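You operate a simulated robot arm through the tools that you are given. There is no shell and no other tool. Be economical: measure what you need, move in short steps, check, and stop when the job is done.

Carry out the task below with a simulated two-armed robot. There is one attempt and no reset: what you move stays moved.

TASK
Pick up the glass lemonade bottle with one hand, pass it to the other hand and put it on the small counter. Set down upright: glass lemonade bottle.

It is judged by the outcome, as a careful person would: the job done as asked, and still so three seconds after it is handed in. It fails if anything else is knocked over, pushed out of place, dropped, spilled or broken.

THE ROBOT
Two 7-joint arms with three-finger grippers on one trunk, on a base that drives. Base frame: it is fixed to the floor where the robot stands at the start and does not move with it; the origin is under the middle of the robot, x ahead of it, y to its left, z up; the surface under the hand at the start is at about z = 75. Readings come in cm, rad, newtons and seconds.
The left shoulder is at the start at [7, 14.6, 111.2], the right one opposite. With the tool pointing down near the work surface each hand reaches from about 28 to 68 cm from the robot's upright axis, wherever it stands, measured 20 degrees to its own side. Places, roughly: small counter [-80, 20, 90]. Payload 2.2 kg a hand.
Tool frame (each hand has its own): the origin (TCP) lies between the finger pads and is the grasp point; the fingertips stand 2.8 cm ahead of it; z points along the fingers, y is the line along which they close. Largest opening 10.2 cm; the body of the gripper starts 7.1 cm behind the TCP.
Orientation is told as [roll, pitch, yaw] about the base's x, y, z axes, in that order, counted from this pose: with the fingers straight down and closing along the base's y, the tool's x points along the base's -x, its y along +y and its z along -z.

THE INTERFACE
- The arms move only by the tool nudge_tool. It takes "left_commands", "right_commands" or both (then of equal length, played together; a hand with none holds still); each is one flat list of numbers, 7 for each row, row after row: the shift along the tool's x, y, z in cm, then the turn, a rotation vector about the tool's x, y, z in rad, then the gripper command, from -1 (fully open) to 1 (shut), values between in proportion. In form: [tx, ty, tz, wx, wy, wz, claw, tx, ty, tz, wx, wy, wz, claw, ...]. A call has 1 to 10 rows; each row is the pose to reach, as a shift and turn from the pose commanded when the call began, along the tool's axes at that moment. A row lasts 0.2 s, in which the tool goes at most 5 cm and 0.15 rad; a call with a longer step from one row to the next is refused whole, and so is a gripper value outside its range. Where a pose cannot be reached the arm comes as near as it can. A force on the tool above 40 N (or 10 N above the force at the start of the call, whichever is more), or a blocked arm, ends the call early, and 0.2 s more pass. Each finger halts on what it meets, pressing with about 33 N; the grip force reading is that of the motor and also rises with nothing between the fingers. The clock runs only during rows and for 0.2 s after the last one: add rows that repeat a pose to give the fingers time. It gives the time, the measured TCP pose, the force on the tool (base axes), the opening and the grip force at its end, in the units of the frame above (readings bear some noise), with the torque about the TCP (base axes, N m) and any sound that the robot's microphone picked up.
- Cameras (640 x 400 px; columns grow to the right, rows downward): "scene" is now at [10.23, -2.12, 130.17]; the picture's right is [-0.05, -1.00, 0.00], its down [-0.92, 0.04, -0.39] and it looks along [0.39, -0.02, -0.92] (base axes); focal length 214 px, centre (320, 200). "left" rides on the left gripper at [7.2, 3.8, -8.6] in its tool frame; the picture's right is [-0.46, 0.89, 0.00], its down [-0.60, -0.32, -0.73] and it looks along [-0.65, -0.34, 0.68] (tool axes); focal length 256 px, centre (320, 200). "right" rides on the right gripper at [6.9, 4.4, -8.6] in its tool frame; the picture's right is [-0.53, 0.84, 0.00], its down [-0.58, -0.37, -0.73] and it looks along [-0.62, -0.39, 0.68] (tool axes); focal length 256 px, centre (320, 200). There is no depth. A picture from a camera that has moved, and an enlarged one, comes with that camera's place and axes in the base frame and with its lens. The place of the scene camera against the robot may be out by one fixed shift of up to 2.5 cm in any direction.
- capture(camera): a new picture of that camera. No time passes.
- slide_trunk(by): slides the trunk up (or, below 0, down) by that many cm; the arms and the scene camera ride with it, the base frame stays. It gives what a move gives, with no picture.
- drive_base(legs): drives the robot by 1 to 6 legs, each [ahead, left, turn to the left] in cm, cm and rad, along the robot's own axes; the way and the turn of a leg run together, so that a leg with both is an arc; at most 150 cm and 3.142 rad a leg. The arms and the cameras ride along, it lands a little off, and it stops where it bumps. It gives what a move gives.
- aim_head(pan, tilt): turns the head with the scene camera to pan (to the left, within 1.501 rad either way) and tilt (down, from -0.506 to 1.204), counted from straight ahead of the robot. It gives what a move gives.
- inspect(camera, box): a new picture of the part [left, top, right, bottom] of that camera's present view, enlarged. No time passes.
- hand_in(): hands the job in; it is judged then, once.

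Work in short steps. Places have to be worked out from the pictures, the camera data and where the tool is seen: move nearer, look again, correct. Check each grasp and each placing, and mend what went wrong. You have 120 turns and 92 pictures in all, those below and enlarged ones among them. Open the grippers and draw the arms clear of the work before you hand the job in, unless the task says otherwise; then end with one line.

The tools are called after "Request:" by a JSON object that holds its "fn" and its "kwargs". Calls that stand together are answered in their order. nudge_tool: Moves the arms, as the interface text tells. Its arguments: {"type":"object","properties":{"left_commands":{"type":"array","items":{"type":"number"}},"right_commands":{"type":"array","items":{"type":"number"}}},"required":[]} The other tools are called the same way: slide_trunk (by) slides the trunk up or down; drive_base (legs) drives the base; aim_head (pan, tilt) turns the head that bears the scene camera; capture (camera) takes a picture; inspect (camera, box) takes an enlarged picture of a part of a camera's view; hand_in () hands the job in.

At the start:

```text
time: 0.0
left_tcp_pos: [39.25, 43.62, 115.6]
left_tcp_rot: [0.0, 0.0, -0.001]
left_wrist_force: [-0.1, -0.3, 0.1]
left_wrist_torque: [-0.04, -0.04, 0.02]
left_width: 10.2
left_gripper_force: 0.0
right_tcp_pos: [40.87, 5.78, 120.58]
right_tcp_rot: [0.001, 0.0, -0.001]
right_wrist_force: [0.1, 0.1, -0.2]
right_wrist_torque: [0.01, -0.02, 0.01]
right_width: 10.21
right_gripper_force: 0.1
trunk travel left (down, up): [-65.0, 29.0]
robot x, y, heading: [-0.0, 0.25, -0.002]
head pan, tilt: [-0.047, 1.173]
```

scene: 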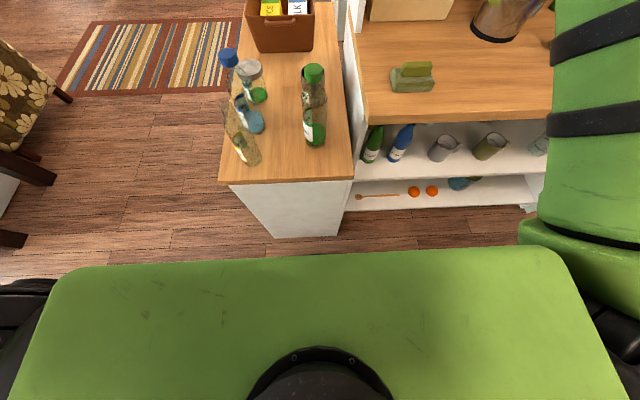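
right: 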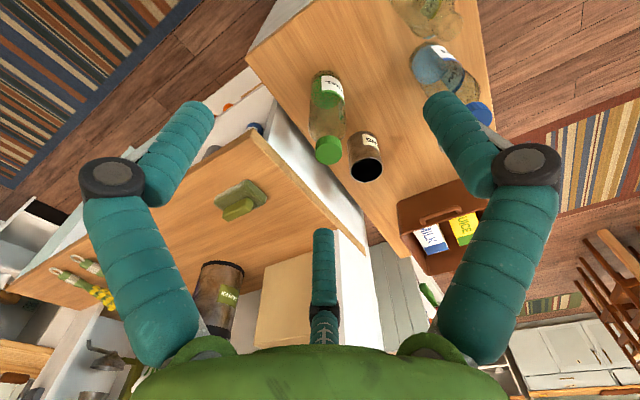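
left: 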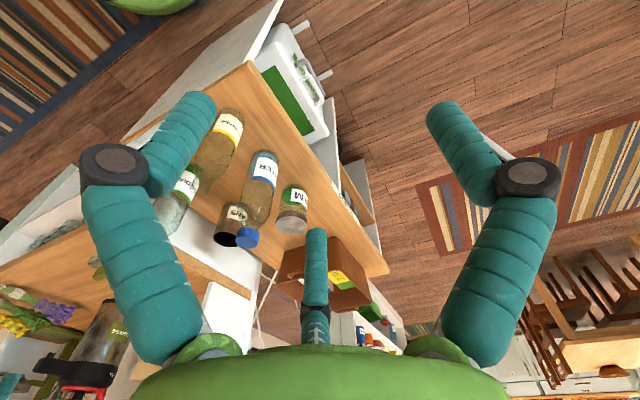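

I see several bottles on the counter ahead; I will enlarge the pictures to read the labels.

Request:
{"fn": "inspect", "kwargs": {"camera": "scene", "box": [200, 0, 380, 200]}}

Request:
{"fn": "inspect", "kwargs": {"camera": "left", "box": [120, 80, 380, 280]}}

Request:
{"fn": "inspect", "kwargs": {"camera": "right", "box": [280, 0, 540, 200]}}

```text
2.00 times, centred on (290, 100) of scene
camera zoom: at [10.23, -2.12, 130.17], right [-0.05, -1.0, 0.0], down [-0.92, 0.04, -0.39], along [0.39, -0.02, -0.92], focal length 429 px, centre (380, 400)
```

zoom: 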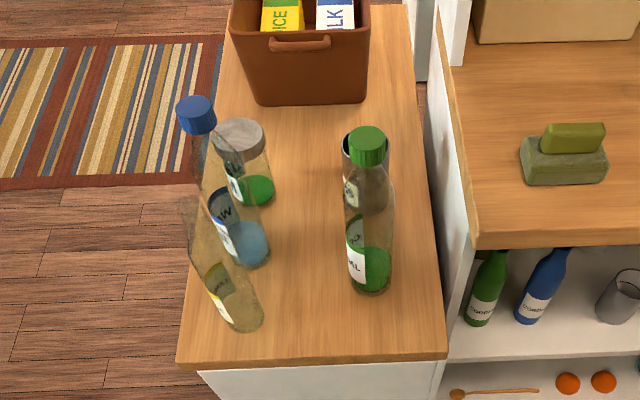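

```text
2.00 times, centred on (250, 180) of left
camera zoom: at [32.08, 47.34, 124.2], right [0.46, 0.89, 0.0], down [0.6, -0.32, 0.73], along [0.65, -0.34, -0.68], focal length 512 px, centre (460, 240)
```

zoom: 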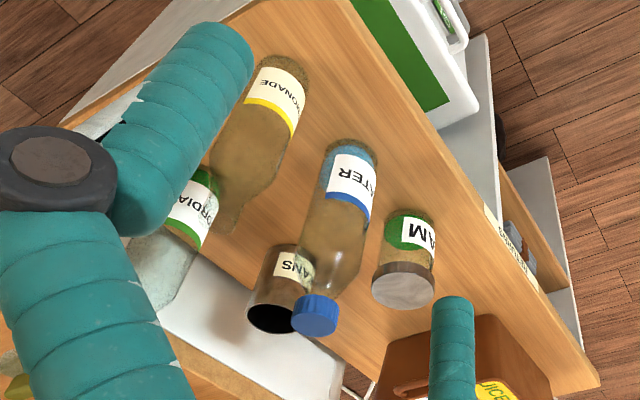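

```text
2.00 times, centred on (410, 100) of right
camera zoom: at [34.02, 10.21, 128.98], right [0.53, 0.84, 0.0], down [0.58, -0.37, 0.73], along [0.62, -0.39, -0.68], focal length 512 px, centre (140, 400)
```

zoom: 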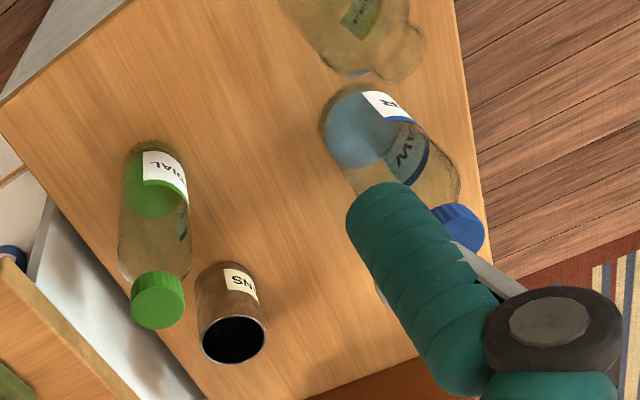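

The lemonade bottle (yellow label) is nearest the left front corner. From two views its base is at about (48.3, 17.5, 75), with the top at z≈97.5. My plan is to take the neck from above with the left hand and pass it to the right hand held level at the body. I'll move the right hand aside and bring the left hand above the bottle.

Request:
{"fn": "nudge_tool", "kwargs": {"left_commands": [-1.2, -3.5, 1, 0, 0, 0, -1, -2.4, -7, 2, 0, 0, 0, -1, -3.6, -10.5, 3, 0, 0, 0, -1, -4.8, -14, 4, 0, 0, 0, -1, -6, -17.5, 5, 0, 0, 0, -1, -7.2, -21, 6, 0, 0, 0, -1, -8.4, -24.5, 6.5, 0, 0, 0, -1, -9, -26.1, 6.6, 0, 0, 0, -1], "right_commands": [0, -4.5, 0, 0, 0, 0, -1, 0, -9, 0, 0, 0, 0, -1, 0, -13.5, 0, 0, 0, 0, -1, 0, -18, 0, 0, 0, 0, -1, 0, -20, 0, 0, 0, 0, -1, 0, -20, 0, 0, 0, 0, -1, 0, -20, 0, 0, 0, 0, -1, 0, -20, 0, 0, 0, 0, -1]}}

Request:
{"fn": "capture", "kwargs": {"camera": "left"}}

Request:
{"fn": "capture", "kwargs": {"camera": "scene"}}

Request:
{"fn": "capture", "kwargs": {"camera": "right"}}

```text
time: 1.8
left_tcp_pos: [48.34, 17.48, 109.08]
left_tcp_rot: [0.0, 0.0, 0.002]
left_wrist_force: [0.1, -0.1, 1.1]
left_wrist_torque: [-0.01, -0.01, -0.02]
left_width: 10.2
left_gripper_force: 0.0
right_tcp_pos: [40.9, -14.28, 120.6]
right_tcp_rot: [-0.001, 0.001, -0.001]
right_wrist_force: [-0.5, 0.5, -0.4]
right_wrist_torque: [-0.01, 0.03, 0.02]
right_width: 10.2
right_gripper_force: 0.0
trunk travel left (down, up): [-65.0, 29.0]
robot x, y, heading: [0.16, -0.08, -0.0]
head pan, tilt: [-0.047, 1.173]
```

```text
85 pictures are left
camera left: at [41.14, 21.23, 117.61], right [0.46, 0.89, 0.0], down [0.6, -0.32, 0.73], along [0.65, -0.34, -0.68], focal length 256 px, centre (320, 200)
```

left: 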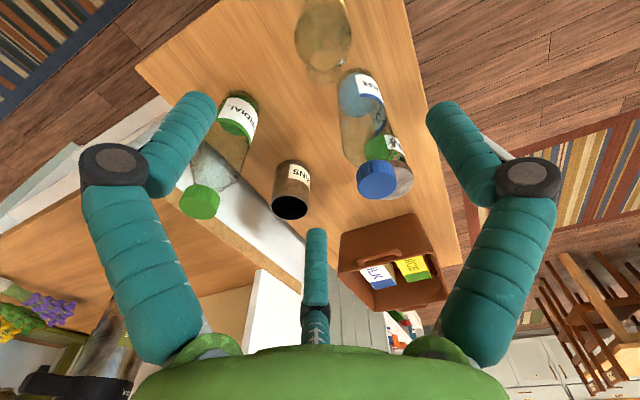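

```text
84 pictures are left
camera scene: at [10.28, -2.1, 130.16], right [-0.05, -1.0, 0.0], down [-0.92, 0.04, -0.39], along [0.39, -0.02, -0.92], focal length 214 px, centre (320, 200)
```

scene: 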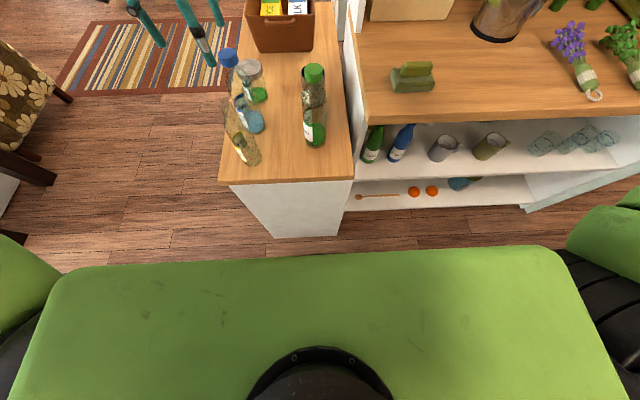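

```text
83 pictures are left
camera right: at [34.04, -9.82, 128.99], right [0.54, 0.84, 0.0], down [0.58, -0.37, 0.73], along [0.62, -0.39, -0.68], focal length 256 px, centre (320, 200)
```

right: 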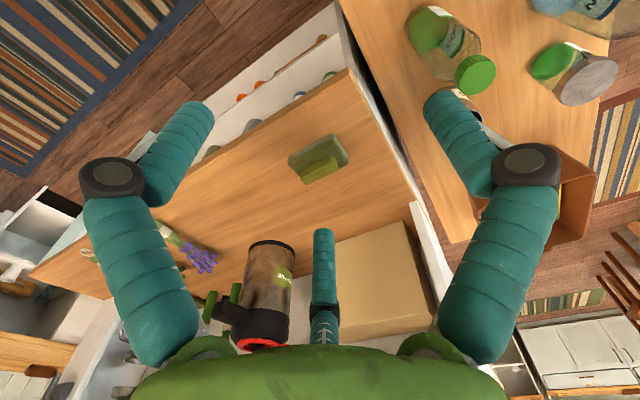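

The bottle's neck should now be just beneath the left hand. I see a third stick-like part on the gripper, so I'll enlarge the views to check it and the bottle.

Request:
{"fn": "inspect", "kwargs": {"camera": "scene", "box": [110, 0, 290, 180]}}

Request:
{"fn": "inspect", "kwargs": {"camera": "left", "box": [220, 0, 420, 130]}}

Request:
{"fn": "inspect", "kwargs": {"camera": "left", "box": [220, 200, 420, 400]}}

```text
2.22 times, centred on (200, 90) of scene
camera zoom: at [10.28, -2.1, 130.16], right [-0.05, -1.0, 0.0], down [-0.92, 0.04, -0.39], along [0.39, -0.02, -0.92], focal length 477 px, centre (587, 444)
```

zoom: 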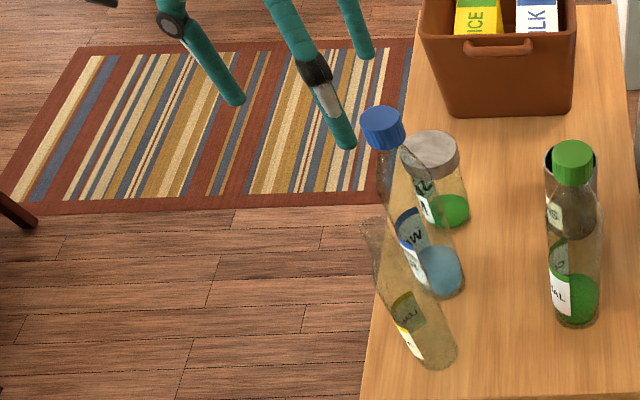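

```text
3.08 times, centred on (320, 65) of left
camera zoom: at [41.14, 21.23, 117.61], right [0.46, 0.89, 0.0], down [0.6, -0.32, 0.73], along [0.65, -0.34, -0.68], focal length 788 px, centre (320, 615)
```

zoom: 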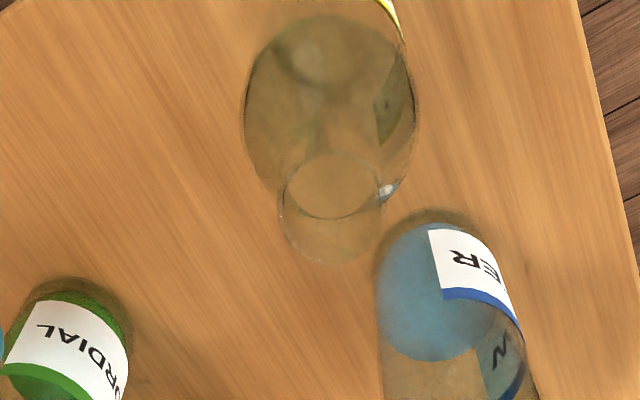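

```text
2.00 times, centred on (320, 300) of left
camera zoom: at [41.14, 21.23, 117.61], right [0.46, 0.89, 0.0], down [0.6, -0.32, 0.73], along [0.65, -0.34, -0.68], focal length 512 px, centre (320, 0)
```

zoom: 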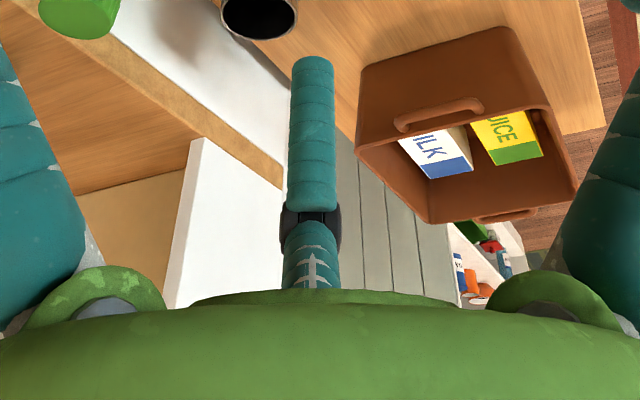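

The hand appears to carry three sticks. To learn which parts really move, I'll half-close the free right gripper and look.

Request:
{"fn": "nudge_tool", "kwargs": {"right_commands": [0, 0, 0, 0, 0, 0, 0.2, 0, 0, 0, 0, 0, 0, 0.2, 0, 0, 0, 0, 0, 0, 0.2]}}

Request:
{"fn": "capture", "kwargs": {"camera": "right"}}

```text
time: 2.6
left_tcp_pos: [48.33, 17.49, 108.96]
left_tcp_rot: [0.0, 0.001, 0.0]
left_wrist_force: [0.3, -0.4, -0.6]
left_wrist_torque: [0.0, 0.0, 0.01]
left_width: 10.19
left_gripper_force: 0.0
right_tcp_pos: [40.89, -14.26, 120.58]
right_tcp_rot: [0.001, -0.001, -0.001]
right_wrist_force: [0.8, 0.1, 0.4]
right_wrist_torque: [0.01, 0.0, 0.0]
right_width: 4.1
right_gripper_force: 0.1
trunk travel left (down, up): [-65.0, 29.0]
robot x, y, heading: [0.48, -0.6, 0.002]
head pan, tilt: [-0.047, 1.173]
```

```text
79 pictures are left
camera right: at [33.97, -9.83, 129.01], right [0.53, 0.84, 0.0], down [0.58, -0.37, 0.73], along [0.62, -0.39, -0.68], focal length 256 px, centre (320, 200)
```

right: 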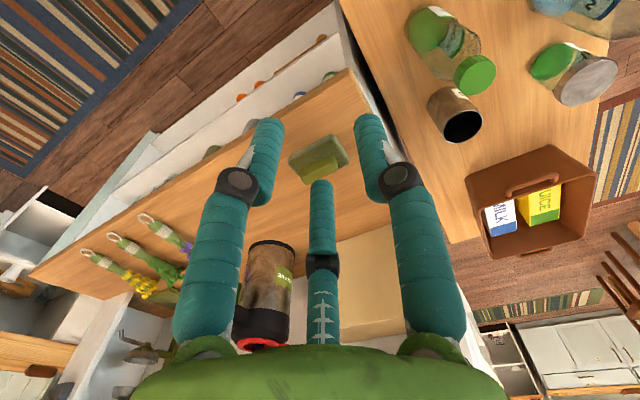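

The hand shows three fingers at 120° around the TCP, which the description doesn't mention. That matters for a level grasp on the bottle body. I'll turn the right hand level with fingers closed. I need it in that pose for the handover, and I can use it to check the finger geometry.

Request:
{"fn": "nudge_tool", "kwargs": {"right_commands": [-1, 0, 0, 0, -0.149, 0, 1, -2, 0, 0, 0, -0.298, 0, 1, -3, 0, 0, 0, -0.447, 0, 1, -4, 0, 0, 0, -0.596, 0, 1, -5, 0, 0, 0, -0.745, 0, 1, -6, 0, 0, 0, -0.894, 0, 1, -7, 0, 0, 0, -1.043, 0, 1, -8, 0, 0, 0, -1.192, 0, 1, -8, 0, 0, 0, -1.341, 0, 1, -8, 0, 0, 0, -1.49, 0, 1]}}

Request:
{"fn": "aim_head", "kwargs": {"pan": 0, "tilt": 0.75}}

Request:
{"fn": "capture", "kwargs": {"camera": "scene"}}

```text
time: 4.8
left_tcp_pos: [48.39, 17.47, 108.98]
left_tcp_rot: [0.0, 0.001, -0.001]
left_wrist_force: [-0.1, 0.2, -0.3]
left_wrist_torque: [-0.01, 0.01, 0.01]
left_width: 10.19
left_gripper_force: 0.1
right_tcp_pos: [48.99, -14.29, 120.56]
right_tcp_rot: [0.017, -1.493, -0.015]
right_wrist_force: [0.0, -0.8, 0.2]
right_wrist_torque: [0.04, 0.0, -0.02]
right_width: 0.2
right_gripper_force: 31.2
trunk travel left (down, up): [-65.0, 29.0]
robot x, y, heading: [-0.32, -0.01, 0.0]
head pan, tilt: [-0.047, 1.173]
```

```text
time: 5.7
left_tcp_pos: [48.33, 17.62, 108.99]
left_tcp_rot: [0.0, -0.001, 0.001]
left_wrist_force: [0.0, 0.9, 0.1]
left_wrist_torque: [-0.01, 0.0, -0.01]
left_width: 10.21
left_gripper_force: 0.0
right_tcp_pos: [48.96, -14.21, 120.53]
right_tcp_rot: [0.008, -1.488, -0.009]
right_wrist_force: [0.0, 0.2, -0.3]
right_wrist_torque: [0.02, 0.01, 0.0]
right_width: 0.24
right_gripper_force: 31.2
trunk travel left (down, up): [-65.0, 29.0]
robot x, y, heading: [0.09, 0.11, 0.001]
head pan, tilt: [0.0, 0.75]
```

```text
78 pictures are left
camera scene: at [12.73, -1.84, 133.18], right [0.0, -1.0, 0.0], down [-0.68, 0.0, -0.73], along [0.73, 0.0, -0.68], focal length 214 px, centre (320, 200)
```

scene: 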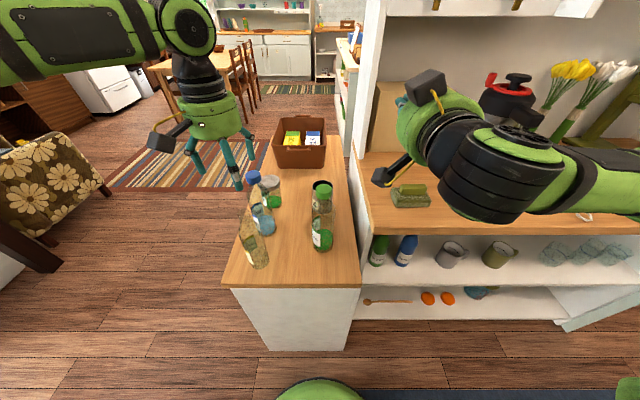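

Both hands look round with three fingers. I'll bring them near y≈0 and then gently poke where the left hand's third finger appears to be, to see if it is solid.

Request:
{"fn": "nudge_tool", "kwargs": {"left_commands": [-2, -3, -1, 0, 0, 0, -1, -4, -6, -2, 0, 0, 0, -1, -6, -9, -3, 0, 0, 0, -1, -8, -12, -3, 0, 0, 0, -1, -8, -15.5, -3, 0, 0, 0, -1, -8, -15.5, -3, 0, 0, 0, -1], "right_commands": [2, 0, -3, 0, 0, 0, 1, 4, 0, -6.3, 0, -0.04, 0, 1, 6, 3, -6.3, 0, -0.08, 0, 1, 8, 6, -6.3, 0, -0.08, 0, 1, 9, 9, -6.3, 0, -0.08, 0, 1, 9, 12.3, -6.3, 0, -0.08, 0, 1]}}

Request:
{"fn": "capture", "kwargs": {"camera": "scene"}}

```text
time: 7.1
left_tcp_pos: [49.09, 15.47, 109.36]
left_tcp_rot: [0.001, 0.001, 0.0]
left_wrist_force: [0.0, 0.2, -0.7]
left_wrist_torque: [-0.01, 0.01, 0.03]
left_width: 10.19
left_gripper_force: 0.1
left hand out of reach, approached as far as the arm can: row 1, 2, 3, 4, 5, 6
right_tcp_pos: [41.82, -2.0, 112.03]
right_tcp_rot: [2.582, -1.572, -2.584]
right_wrist_force: [-0.2, -0.4, -0.1]
right_wrist_torque: [0.05, -0.01, -0.01]
right_width: 0.22
right_gripper_force: 31.4
right hand out of reach, approached as far as the arm can: row 1, 2, 3, 4, 5
trunk travel left (down, up): [-65.0, 29.0]
robot x, y, heading: [0.22, 0.25, -0.005]
head pan, tilt: [0.0, 0.75]
```

```text
77 pictures are left
camera scene: at [12.72, -1.86, 133.19], right [0.0, -1.0, 0.0], down [-0.68, 0.0, -0.73], along [0.73, 0.0, -0.68], focal length 214 px, centre (320, 200)
```

scene: 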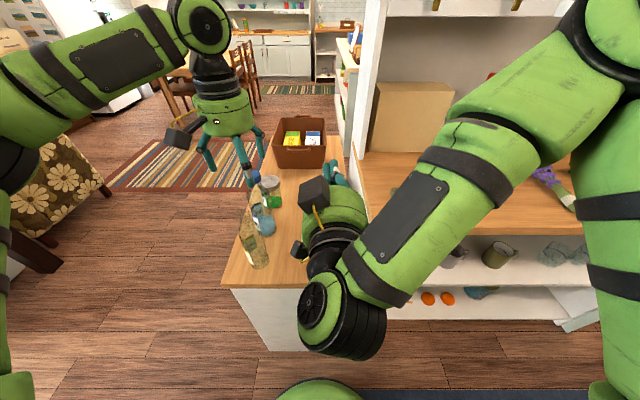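

The left hand stopped at (49.1, 15.5). Its apparent near finger is at about (43.9, 11.6), so I'll sweep the closed right fingertips gently toward it. A two-finger hand would not touch there.

Request:
{"fn": "nudge_tool", "kwargs": {"right_commands": [0, 4, 0, 0, 0, 0, 1, 0, 8, 0, 0, 0, 0, 1, 0, 10, 0, 0, 0, 0, 1, 0, 11, 0, 0, 0, 0, 1, 0, 12, 0, 0, 0, 0, 1, 0, 13, 0, 0, 0, 0, 1]}}

Request:
{"fn": "capture", "kwargs": {"camera": "scene"}}

Request:
{"fn": "capture", "kwargs": {"camera": "left"}}

```text
time: 8.5
left_tcp_pos: [49.11, 15.9, 109.39]
left_tcp_rot: [0.0, -0.003, 0.004]
left_wrist_force: [3.1, 21.4, 10.6]
left_wrist_torque: [-0.95, 0.61, -1.01]
left_width: 9.89
left_gripper_force: 0.1
right_tcp_pos: [42.07, 10.62, 112.02]
right_tcp_rot: [0.001, -1.564, -0.016]
right_wrist_force: [-2.1, -21.4, -9.7]
right_wrist_torque: [-0.13, 0.19, -0.27]
right_width: 0.21
right_gripper_force: 31.4
trunk travel left (down, up): [-65.0, 29.0]
robot x, y, heading: [0.05, -0.18, 0.003]
head pan, tilt: [0.0, 0.75]
```

```text
76 pictures are left
camera scene: at [12.74, -1.81, 133.19], right [0.0, -1.0, 0.0], down [-0.68, 0.0, -0.73], along [0.73, 0.0, -0.68], focal length 214 px, centre (320, 200)
```

scene: 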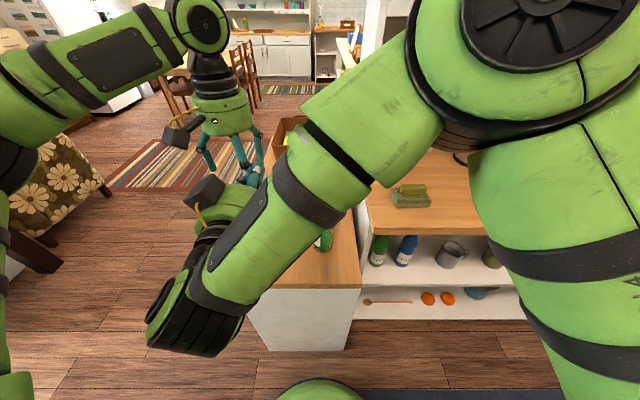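

```text
75 pictures are left
camera left: at [41.82, 19.51, 117.94], right [0.46, 0.89, 0.0], down [0.6, -0.32, 0.73], along [0.65, -0.34, -0.68], focal length 256 px, centre (320, 200)
```

left: 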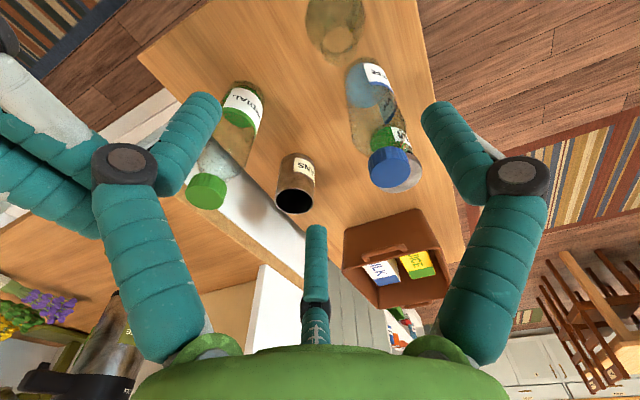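

There was solid contact at about 21 N, so the three fingers are real: one along tool +y and a pair opposite it. That limits a level grip on the body to about 7–8 cm. I'll back the right hand off and measure the bottle closely.

Request:
{"fn": "nudge_tool", "kwargs": {"right_commands": [0, -5, 0, 0, 0, 0, 1, 0, -10, 0, 0, 0, 0, 0, 0, -15, 0, 0, 0, 0, -1, 0, -18, 0, 0, 0, 0, -1]}}

Request:
{"fn": "inspect", "kwargs": {"camera": "scene", "box": [210, 160, 306, 280]}}

Request:
{"fn": "capture", "kwargs": {"camera": "right"}}

```text
time: 9.5
left_tcp_pos: [49.0, 15.44, 109.06]
left_tcp_rot: [0.0, 0.001, -0.001]
left_wrist_force: [-0.9, -0.2, -0.6]
left_wrist_torque: [0.02, 0.05, 0.0]
left_width: 10.22
left_gripper_force: 0.0
right_tcp_pos: [44.37, -4.15, 112.18]
right_tcp_rot: [0.612, -1.57, -0.612]
right_wrist_force: [0.4, 0.3, 0.1]
right_wrist_torque: [-0.02, 0.0, -0.04]
right_width: 10.18
right_gripper_force: 0.2
right hand out of reach, approached as far as the arm can: row 3, 4
trunk travel left (down, up): [-65.0, 29.0]
robot x, y, heading: [-0.11, -0.03, 0.0]
head pan, tilt: [0.0, 0.75]
```

```text
3.33 times, centred on (258, 220) of scene
camera zoom: at [12.81, -1.88, 133.18], right [0.0, -1.0, 0.0], down [-0.68, 0.0, -0.73], along [0.73, 0.0, -0.68], focal length 715 px, centre (527, 133)
```

zoom: 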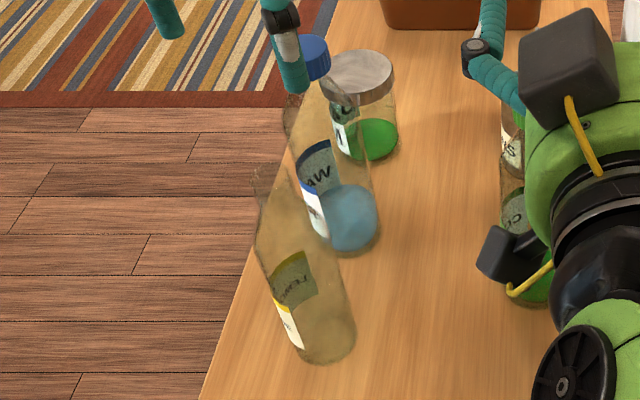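

```text
73 pictures are left
camera right: at [35.76, 0.34, 105.1], right [0.0, 0.84, 0.54], down [-0.73, -0.36, 0.58], along [0.68, -0.39, 0.62], focal length 256 px, centre (320, 200)
```

right: 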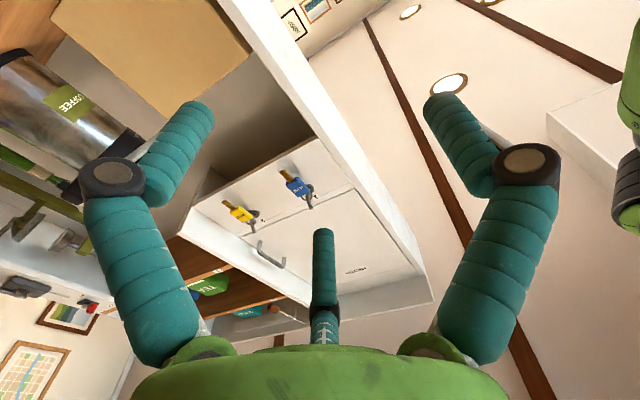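

The bottle measures about 5.6 cm wide, with a 2.5 cm neck and its shoulder at z≈87. Its axis is at about (48.0, 17.8). A level grip on the body will fit, so I bring the left hand centred just above the neck and look.

Request:
{"fn": "nudge_tool", "kwargs": {"left_commands": [0.5, 1.2, 0, 0, 0, 0, -1, 1.0, 2.4, 3, 0, 0, 0, -1, 1.0, 2.4, 5.5, 0, 0, 0, -1, 1.0, 2.4, 5.5, 0, 0, 0, -1]}}

Request:
{"fn": "capture", "kwargs": {"camera": "left"}}

Request:
{"fn": "capture", "kwargs": {"camera": "scene"}}

```text
time: 10.5
left_tcp_pos: [48.01, 17.98, 103.76]
left_tcp_rot: [0.001, 0.0, 0.0]
left_wrist_force: [-0.8, -0.2, 0.6]
left_wrist_torque: [-0.01, 0.0, 0.01]
left_width: 10.2
left_gripper_force: 0.1
right_tcp_pos: [44.38, -4.03, 112.22]
right_tcp_rot: [0.967, -1.571, -0.97]
right_wrist_force: [-0.1, 0.5, 0.3]
right_wrist_torque: [0.0, 0.02, 0.01]
right_width: 10.2
right_gripper_force: 0.0
trunk travel left (down, up): [-65.0, 29.0]
robot x, y, heading: [0.16, -0.26, -0.004]
head pan, tilt: [0.0, 0.75]
```

```text
72 pictures are left
camera left: at [40.82, 21.76, 112.33], right [0.47, 0.89, 0.0], down [0.6, -0.32, 0.73], along [0.65, -0.34, -0.68], focal length 256 px, centre (320, 200)
```

left: 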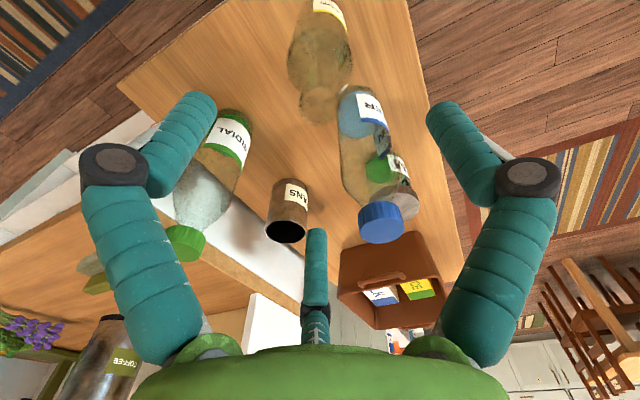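

```text
71 pictures are left
camera scene: at [12.7, -1.84, 133.19], right [0.0, -1.0, 0.0], down [-0.68, 0.0, -0.73], along [0.73, 0.0, -0.68], focal length 214 px, centre (320, 200)
```

scene: 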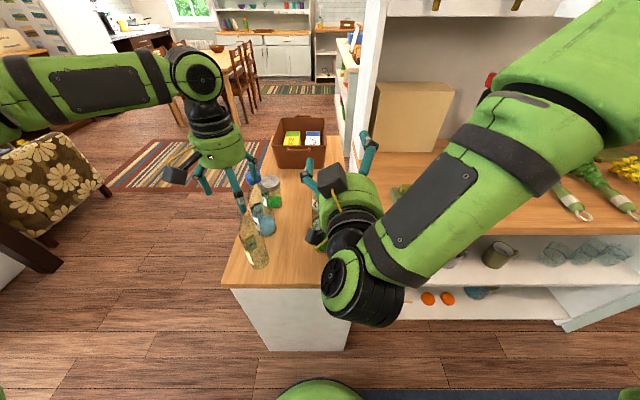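

The rim appears under the hand, close to the tool axis. I'll enlarge to centre it precisely.

Request:
{"fn": "inspect", "kwargs": {"camera": "left", "box": [270, 0, 430, 140]}}

Request:
{"fn": "inspect", "kwargs": {"camera": "scene", "box": [180, 150, 300, 280]}}

```text
2.86 times, centred on (350, 70) of left
camera zoom: at [40.82, 21.76, 112.33], right [0.47, 0.89, 0.0], down [0.6, -0.32, 0.73], along [0.65, -0.34, -0.68], focal length 731 px, centre (234, 571)
```

zoom: 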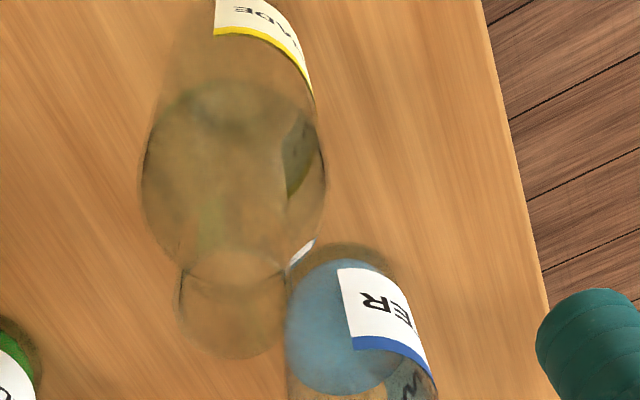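

```text
3.08 times, centred on (240, 215) of scene
camera zoom: at [12.7, -1.84, 133.19], right [0.0, -1.0, 0.0], down [-0.68, 0.0, -0.73], along [0.73, 0.0, -0.68], focal length 660 px, centre (566, 154)
```

zoom: 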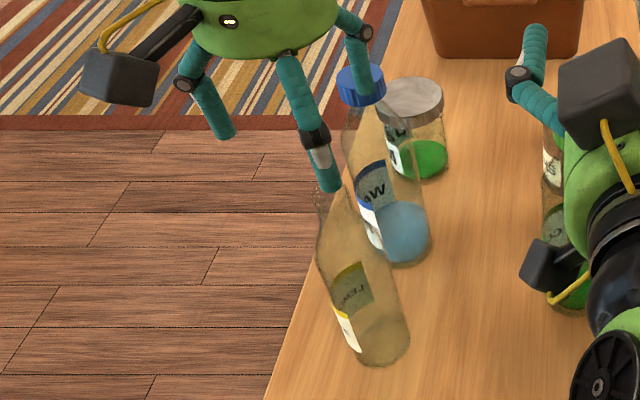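

The triangulated neck axis is (48.1, 18.0) with the top at z≈96.5, and the hand is centred within a few millimetres. I'll lower to TCP z≈95.5 and close on the neck.

Request:
{"fn": "nudge_tool", "kwargs": {"left_commands": [0, 0, 3, 0, 0, 0, -1, 0, 0, 6, 0, 0, 0, -1, 0, 0, 8.2, 0, 0, 0, -1, 0, 0, 8.2, 0, 0, 0, -0.2, 0, 0, 8.2, 0, 0, 0, 0.3, 0, 0, 8.2, 0, 0, 0, 0.5, 0, 0, 8.2, 0, 0, 0, 1, 0, 0, 8.2, 0, 0, 0, 1, 0, 0, 8.2, 0, 0, 0, 1]}}

Request:
{"fn": "capture", "kwargs": {"camera": "left"}}

Request:
{"fn": "inspect", "kwargs": {"camera": "scene", "box": [180, 150, 300, 280]}}

```text
time: 12.5
left_tcp_pos: [48.01, 18.0, 95.49]
left_tcp_rot: [-0.001, 0.001, -0.001]
left_wrist_force: [-0.5, 0.7, 0.7]
left_wrist_torque: [0.03, 0.04, 0.02]
left_width: 3.55
left_gripper_force: 32.3
right_tcp_pos: [44.34, -4.12, 112.2]
right_tcp_rot: [0.783, -1.57, -0.783]
right_wrist_force: [0.3, 0.3, 0.4]
right_wrist_torque: [0.03, 0.0, 0.0]
right_width: 10.17
right_gripper_force: 0.0
trunk travel left (down, up): [-65.0, 29.0]
robot x, y, heading: [0.06, -0.02, -0.002]
head pan, tilt: [0.0, 0.75]
```

```text
68 pictures are left
camera left: at [40.81, 21.74, 104.08], right [0.47, 0.89, 0.0], down [0.6, -0.32, 0.73], along [0.65, -0.34, -0.68], focal length 256 px, centre (320, 200)
```

left: 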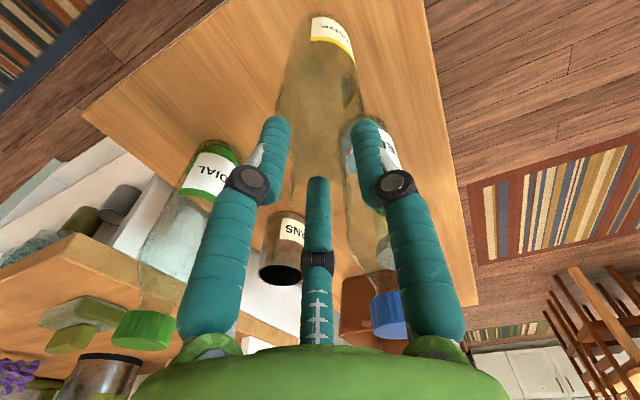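

```text
3.08 times, centred on (240, 215) of scene
camera zoom: at [12.72, -1.83, 133.19], right [0.0, -1.0, 0.0], down [-0.68, 0.0, -0.73], along [0.73, 0.0, -0.68], focal length 660 px, centre (566, 154)
```

zoom: 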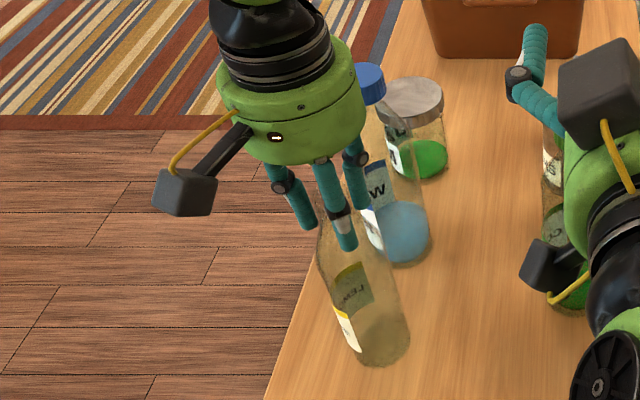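

The grip stopped at 3.55 cm on the neck with 32 N. I'll lift 5 cm and check that it holds.

Request:
{"fn": "nudge_tool", "kwargs": {"left_commands": [0, 0, -1, 0, 0, 0, 1, 0, 0, -2, 0, 0, 0, 1, 0, 0, -3.5, 0, 0, 0, 1, 0, 0, -5, 0, 0, 0, 1, 0, 0, -5, 0, 0, 0, 1]}}

Request:
{"fn": "capture", "kwargs": {"camera": "left"}}

Request:
{"fn": "inspect", "kwargs": {"camera": "scene", "box": [180, 150, 300, 280]}}

```text
time: 13.7
left_tcp_pos: [48.11, 18.15, 100.39]
left_tcp_rot: [0.0, 0.0, -0.001]
left_wrist_force: [0.2, -0.7, -1.7]
left_wrist_torque: [-0.02, 0.02, -0.03]
left_width: 3.57
left_gripper_force: 32.7
right_tcp_pos: [44.43, -4.06, 112.01]
right_tcp_rot: [0.343, -1.569, -0.344]
right_wrist_force: [0.4, -0.6, 0.0]
right_wrist_torque: [-0.03, 0.01, 0.02]
right_width: 10.21
right_gripper_force: 0.1
trunk travel left (down, up): [-65.0, 29.0]
robot x, y, heading: [0.42, 0.02, -0.002]
head pan, tilt: [0.0, 0.75]
```

```text
66 pictures are left
camera left: at [40.92, 21.81, 108.99], right [0.47, 0.89, 0.0], down [0.6, -0.32, 0.73], along [0.65, -0.34, -0.68], focal length 256 px, centre (320, 200)
```

left: 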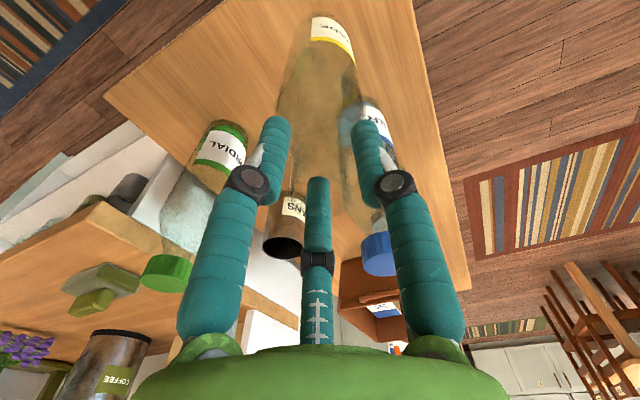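

```text
3.08 times, centred on (240, 215) of scene
camera zoom: at [12.79, -1.82, 133.18], right [0.0, -1.0, 0.0], down [-0.68, 0.0, -0.73], along [0.73, 0.0, -0.68], focal length 660 px, centre (566, 154)
```

zoom: 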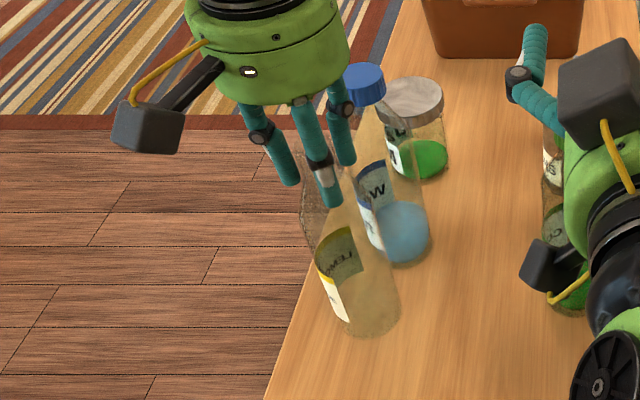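

The bottle is held firmly and is light. I'll lift a little more and back the base about 20 cm so the handover happens clear of the other bottles.

Request:
{"fn": "nudge_tool", "kwargs": {"left_commands": [0, 0, -2, 0, 0, 0, 1, 0, 0, -4, 0, 0, 0, 1, 0, 0, -5, 0, 0, 0, 1, 0, 0, -5, 0, 0, 0, 1]}}

Request:
{"fn": "drive_base", "kwargs": {"legs": [[-20, 0, 0]]}}

Request:
{"fn": "capture", "kwargs": {"camera": "scene"}}

```text
time: 14.7
left_tcp_pos: [48.18, 18.0, 105.4]
left_tcp_rot: [0.0, -0.001, 0.002]
left_wrist_force: [-0.2, -0.1, -2.6]
left_wrist_torque: [0.01, -0.02, -0.02]
left_width: 3.51
left_gripper_force: 32.6
right_tcp_pos: [44.44, -4.06, 112.18]
right_tcp_rot: [0.482, -1.569, -0.484]
right_wrist_force: [-0.3, 0.2, 0.9]
right_wrist_torque: [0.01, 0.03, 0.02]
right_width: 10.2
right_gripper_force: 0.1
trunk travel left (down, up): [-65.0, 29.0]
robot x, y, heading: [-0.09, -0.14, 0.002]
head pan, tilt: [0.0, 0.75]
```

```text
time: 16.3
left_tcp_pos: [28.43, 18.2, 105.33]
left_tcp_rot: [0.001, 0.001, 0.002]
left_wrist_force: [-0.2, -0.5, -1.4]
left_wrist_torque: [0.0, -0.01, 0.03]
left_width: 3.53
left_gripper_force: 32.2
right_tcp_pos: [24.61, -3.98, 112.11]
right_tcp_rot: [0.213, -1.57, -0.211]
right_wrist_force: [0.1, 0.1, 0.0]
right_wrist_torque: [-0.02, 0.02, 0.01]
right_width: 10.2
right_gripper_force: 0.1
trunk travel left (down, up): [-65.0, 29.0]
robot x, y, heading: [-19.97, -0.12, 0.001]
head pan, tilt: [0.0, 0.75]
```

```text
64 pictures are left
camera scene: at [-6.92, -1.82, 133.17], right [0.0, -1.0, 0.0], down [-0.68, 0.0, -0.73], along [0.73, 0.0, -0.68], focal length 214 px, centre (320, 200)
```

scene: 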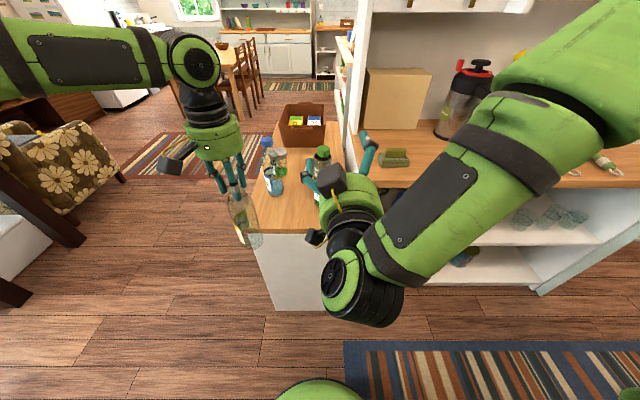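

The bottle bottom is at z≈85 in the left hand. I'll raise the trunk 15 cm to gain reach. Then I'll lower the left hand to robot-relative (55, 10) while the right hand goes to a pre-grasp 14 cm short of the body, tilted 15° down and yawed 20° left.

Request:
{"fn": "slide_trunk", "kwargs": {"by": 15}}

Request:
{"fn": "nudge_tool", "kwargs": {"left_commands": [-0.66, -0.82, 1.5, 0, 0, 0, 1, -1.32, -1.64, 3, 0, 0, 0, 1, -1.98, -2.46, 4.5, 0, 0, 0, 1, -2.64, -3.28, 6, 0, 0, 0, 1, -3.3, -4.1, 7.5, 0, 0, 0, 1, -3.96, -4.92, 9, 0, 0, 0, 1, -4.62, -5.74, 10.5, 0, 0, 0, 1, -5.28, -6.56, 12, 0, 0, 0, 1, -5.94, -7.38, 13.5, 0, 0, 0, 1, -6.6, -8.2, 15, 0, 0, 0, 1], "right_commands": [3.1, 0.94, -0.23, -0.035, 0.026, -0.005, -1, 6.2, 1.88, -0.46, -0.069, 0.052, -0.009, -1, 9.3, 2.82, -0.69, -0.104, 0.078, -0.014, -1, 12.4, 3.76, -0.92, -0.139, 0.104, -0.018, -1, 15.5, 4.7, -1.15, -0.174, 0.13, -0.023, -1, 18.6, 5.64, -1.38, -0.208, 0.156, -0.028, -1, 21.7, 6.58, -1.61, -0.243, 0.182, -0.032, -1, 24.8, 7.52, -1.84, -0.278, 0.208, -0.037, -1, 27.9, 8.46, -2.07, -0.312, 0.234, -0.041, -1, 31, 9.4, -2.3, -0.347, 0.26, -0.046, -1]}}

Request:
{"fn": "capture", "kwargs": {"camera": "scene"}}

Request:
{"fn": "capture", "kwargs": {"camera": "right"}}

```text
time: 18.0
left_tcp_pos: [28.3, 18.17, 120.38]
left_tcp_rot: [0.001, 0.001, 0.002]
left_wrist_force: [-0.5, 0.4, -1.8]
left_wrist_torque: [0.02, 0.01, -0.01]
left_width: 3.51
left_gripper_force: 33.7
right_tcp_pos: [24.62, -3.95, 127.26]
right_tcp_rot: [0.309, -1.571, -0.31]
right_wrist_force: [0.3, -0.1, -0.1]
right_wrist_torque: [0.01, 0.0, 0.0]
right_width: 10.2
right_gripper_force: 0.0
trunk travel left (down, up): [-80.0, 14.0]
robot x, y, heading: [-19.08, -0.04, 0.001]
head pan, tilt: [0.0, 0.75]
```

```text
time: 20.2
left_tcp_pos: [30.12, 15.51, 107.35]
left_tcp_rot: [-0.002, -0.001, 0.002]
left_wrist_force: [0.1, -0.4, -0.3]
left_wrist_torque: [0.0, 0.03, 0.03]
left_width: 3.52
left_gripper_force: 33.3
left hand out of reach, approached as far as the arm can: row 5, 6, 7, 8, 9, 10
right_tcp_pos: [21.51, 7.33, 98.91]
right_tcp_rot: [-0.013, -1.296, 0.351]
right_wrist_force: [0.7, -0.5, 0.8]
right_wrist_torque: [0.0, -0.01, -0.01]
right_width: 10.22
right_gripper_force: 0.0
right hand out of reach, approached as far as the arm can: row 9, 10
trunk travel left (down, up): [-80.0, 14.0]
robot x, y, heading: [-19.73, -0.12, 0.003]
head pan, tilt: [0.0, 0.75]
```

```text
63 pictures are left
camera scene: at [-7.04, -1.7, 148.19], right [0.0, -1.0, 0.0], down [-0.68, 0.0, -0.73], along [0.73, 0.0, -0.68], focal length 214 px, centre (320, 200)
```

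scene: 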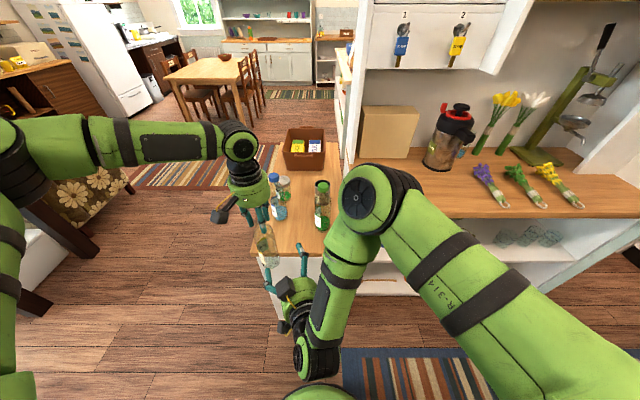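

```text
62 pictures are left
camera right: at [10.43, 8.18, 94.44], right [-0.14, 0.85, 0.51], down [-0.4, -0.52, 0.76], along [0.91, -0.09, 0.41], focal length 256 px, centre (320, 200)
```

right: 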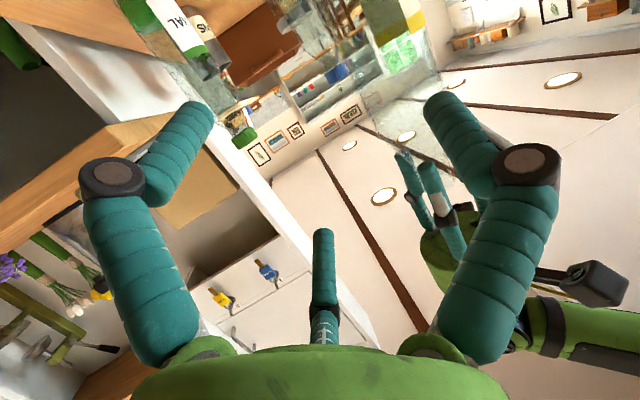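

The left hand stops near robot-relative (50, 15.5), so I'll hand over here. The bottle axis is at (30.1, 15.5) with its bottom at z≈86.9. I'll align the right hand sideways with the bottle between the single finger and the pair, then look.

Request:
{"fn": "nudge_tool", "kwargs": {"right_commands": [0.3, 1, 0, 0, 0, 0, -1, 0.7, 2.2, 1, 0, 0, 0, -1, 1.1, 3.5, 2, 0, 0, 0, -1, 1.1, 3.5, 3, 0, 0, 0, -1, 1.1, 3.5, 3, 0, 0, 0, -1]}}

Request:
{"fn": "inspect", "kwargs": {"camera": "scene", "box": [180, 160, 360, 340]}}

Request:
{"fn": "capture", "kwargs": {"camera": "right"}}

Request:
{"fn": "capture", "kwargs": {"camera": "left"}}

```text
time: 21.4
left_tcp_pos: [30.16, 15.56, 107.4]
left_tcp_rot: [-0.001, 0.0, 0.002]
left_wrist_force: [0.0, 1.0, -1.2]
left_wrist_torque: [0.02, -0.01, -0.04]
left_width: 3.53
left_gripper_force: 33.3
right_tcp_pos: [23.09, 11.24, 98.9]
right_tcp_rot: [-0.006, -1.297, 0.349]
right_wrist_force: [0.0, 0.5, 0.0]
right_wrist_torque: [0.0, 0.03, -0.01]
right_width: 10.22
right_gripper_force: 0.1
right hand out of reach, approached as far as the arm can: row 1, 2, 3, 4, 5
trunk travel left (down, up): [-80.0, 14.0]
robot x, y, heading: [-19.67, -0.34, 0.003]
head pan, tilt: [0.0, 0.75]
```

```text
2.22 times, centred on (270, 250) of scene
camera zoom: at [-7.03, -1.82, 148.19], right [0.0, -1.0, 0.0], down [-0.68, 0.0, -0.73], along [0.73, 0.0, -0.68], focal length 477 px, centre (431, 89)
```

zoom: 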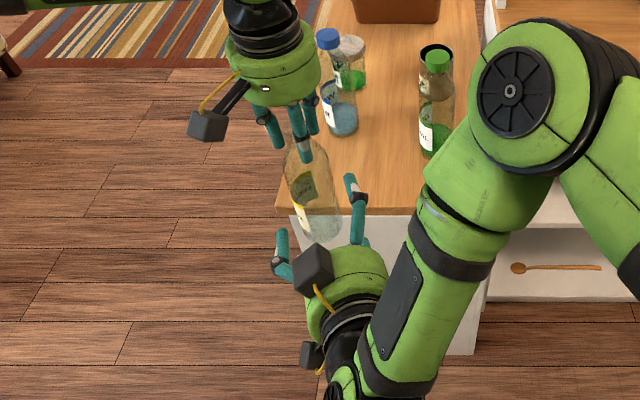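

```text
60 pictures are left
camera right: at [11.99, 12.11, 94.34], right [-0.15, 0.85, 0.51], down [-0.4, -0.53, 0.75], along [0.91, -0.09, 0.41], focal length 256 px, centre (320, 200)
```

right: 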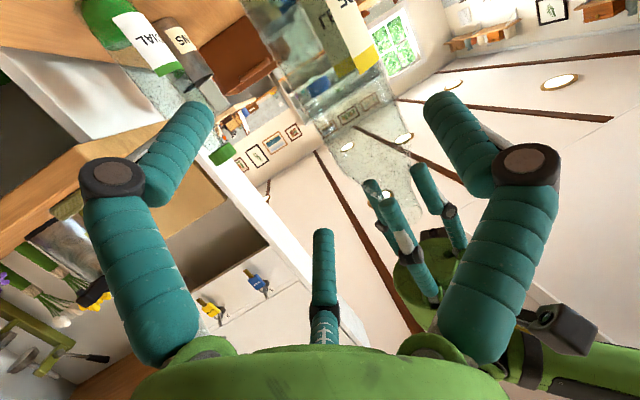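

```text
59 pictures are left
camera left: at [22.88, 19.24, 115.95], right [0.46, 0.89, 0.0], down [0.6, -0.32, 0.73], along [0.65, -0.34, -0.68], focal length 256 px, centre (320, 200)
```

left: 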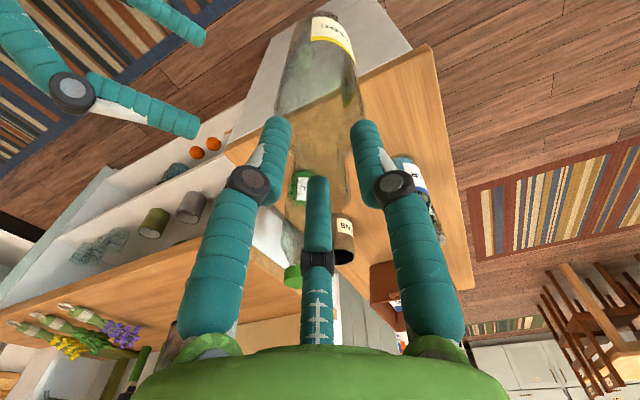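

The right hand can't get below z≈98.9 in this pose, so I'll raise the bottle with the left hand instead.

Request:
{"fn": "nudge_tool", "kwargs": {"left_commands": [0, 0, -1.5, 0, 0, 0, 1, 0, 0, -3, 0, 0, 0, 1, 0, 0, -4.5, 0, 0, 0, 1, 0, 0, -5, 0, 0, 0, 1, 0, 0, -5, 0, 0, 0, 1]}}

```text
time: 22.6
left_tcp_pos: [30.13, 15.53, 112.3]
left_tcp_rot: [-0.001, -0.001, 0.002]
left_wrist_force: [-0.7, -0.4, -2.4]
left_wrist_torque: [-0.01, -0.01, 0.0]
left_width: 3.49
left_gripper_force: 32.0
right_tcp_pos: [23.14, 11.35, 98.79]
right_tcp_rot: [-0.005, -1.296, 0.344]
right_wrist_force: [-0.4, -0.4, 0.5]
right_wrist_torque: [-0.05, -0.01, 0.02]
right_width: 10.21
right_gripper_force: 0.2
trunk travel left (down, up): [-80.0, 14.0]
robot x, y, heading: [-19.98, -0.16, 0.003]
head pan, tilt: [0.0, 0.75]
```

With the bottle bottom at z≈91.8, the right hand needs a shift of about (-2.9, 0.3, 7.5) in its own axes. I'll raise it first, then advance partway and check.

Request:
{"fn": "nudge_tool", "kwargs": {"right_commands": [-1.5, 0.15, 0, 0, 0, 0, -1, -2.95, 0.3, 0, 0, 0, 0, -1, -2.95, 0.3, 1.5, 0, 0, 0, -1, -2.95, 0.3, 3, 0, 0, 0, -1, -2.95, 0.3, 3, 0, 0, 0, -1]}}

Request:
{"fn": "inspect", "kwargs": {"camera": "scene", "box": [200, 160, 340, 300]}}

Request:
{"fn": "capture", "kwargs": {"camera": "right"}}

Request:
{"fn": "capture", "kwargs": {"camera": "left"}}

```text
time: 23.8
left_tcp_pos: [30.07, 15.41, 112.41]
left_tcp_rot: [0.0, -0.002, 0.003]
left_wrist_force: [-0.2, 0.1, -2.0]
left_wrist_torque: [0.0, 0.01, 0.01]
left_width: 3.51
left_gripper_force: 33.2
right_tcp_pos: [26.32, 12.9, 100.95]
right_tcp_rot: [0.002, -1.306, 0.346]
right_wrist_force: [0.1, -0.8, -1.3]
right_wrist_torque: [0.02, -0.01, -0.01]
right_width: 10.2
right_gripper_force: 0.1
trunk travel left (down, up): [-80.0, 14.0]
robot x, y, heading: [-19.55, 0.07, 0.002]
head pan, tilt: [0.0, 0.75]
```

```text
2.86 times, centred on (270, 230) of scene
camera zoom: at [-7.07, -1.83, 148.19], right [0.0, -1.0, 0.0], down [-0.68, 0.0, -0.73], along [0.73, 0.0, -0.68], focal length 613 px, centre (463, 114)
```

zoom: 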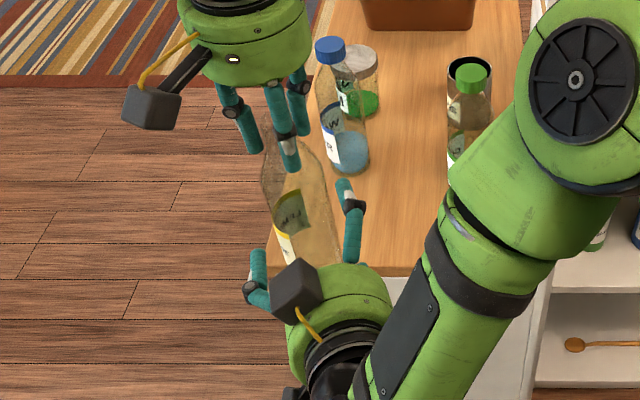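

```text
57 pictures are left
camera right: at [15.32, 13.54, 96.37], right [-0.16, 0.84, 0.52], down [-0.4, -0.53, 0.75], along [0.9, -0.09, 0.42], focal length 256 px, centre (320, 200)
```

right: 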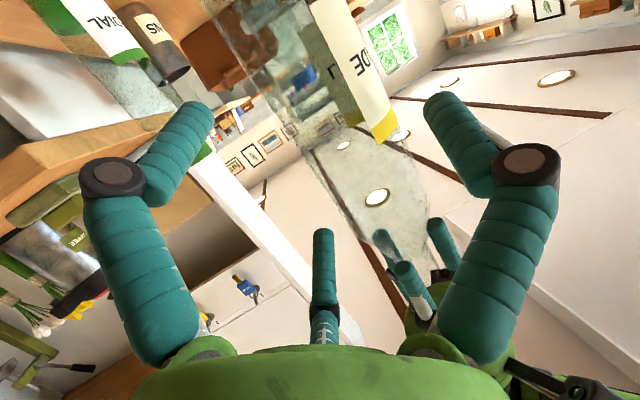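

```text
56 pictures are left
camera left: at [22.84, 19.15, 120.98], right [0.46, 0.89, 0.0], down [0.6, -0.32, 0.73], along [0.65, -0.34, -0.68], focal length 256 px, centre (320, 200)
```

left: 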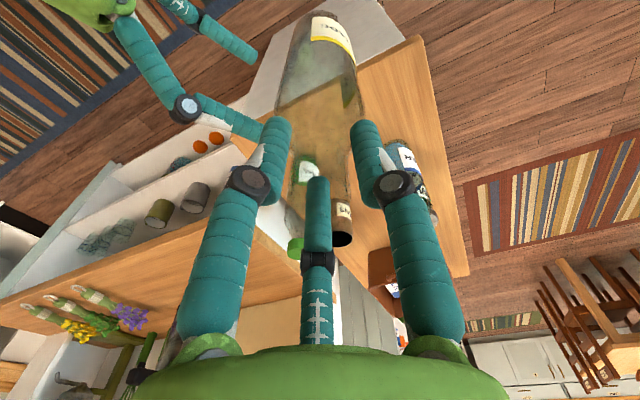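

The bottle runs cleanly between the single finger and the pair. The remaining advance is about 4.5 cm with no sideways correction.

Request:
{"fn": "nudge_tool", "kwargs": {"right_commands": [0, 0, 1.2, 0, 0, 0, -1, 0, 0, 2.4, 0, 0, 0, -1, 0, 0, 3.5, 0, 0, 0, -1, 0, 0, 4.5, 0, 0, 0, -1, 0, 0, 4.5, 0, 0, 0, -1]}}

Request:
{"fn": "inspect", "kwargs": {"camera": "scene", "box": [200, 160, 340, 300]}}

Request:
{"fn": "capture", "kwargs": {"camera": "right"}}

```text
time: 25.0
left_tcp_pos: [30.17, 15.49, 112.3]
left_tcp_rot: [0.0, 0.001, 0.002]
left_wrist_force: [-0.3, 0.1, -1.7]
left_wrist_torque: [-0.01, 0.02, -0.01]
left_width: 3.49
left_gripper_force: 32.6
right_tcp_pos: [30.48, 14.34, 99.8]
right_tcp_rot: [0.003, -1.307, 0.346]
right_wrist_force: [0.5, -0.3, 0.4]
right_wrist_torque: [0.01, -0.02, -0.04]
right_width: 10.22
right_gripper_force: 0.1
trunk travel left (down, up): [-80.0, 14.0]
robot x, y, heading: [-19.52, 0.33, 0.002]
head pan, tilt: [0.0, 0.75]
```

```text
2.86 times, centred on (270, 230) of scene
camera zoom: at [-7.05, -1.83, 148.19], right [0.0, -1.0, 0.0], down [-0.68, 0.0, -0.73], along [0.73, 0.0, -0.68], focal length 613 px, centre (463, 114)
```

zoom: 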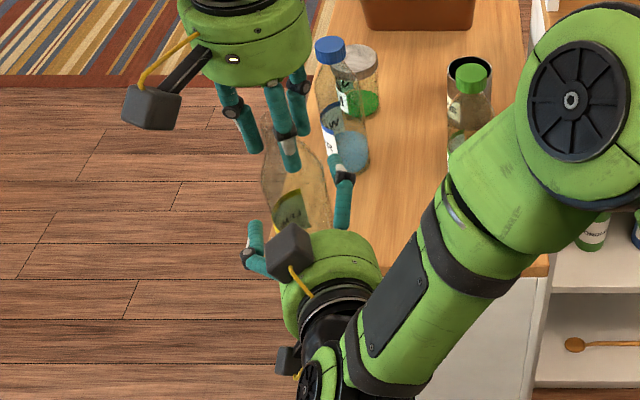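

```text
54 pictures are left
camera right: at [19.44, 15.09, 95.21], right [-0.16, 0.84, 0.52], down [-0.4, -0.53, 0.75], along [0.9, -0.09, 0.42], focal length 256 px, centre (320, 200)
```

right: 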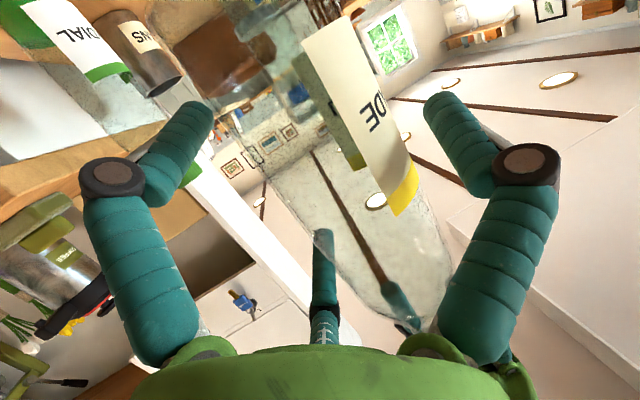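

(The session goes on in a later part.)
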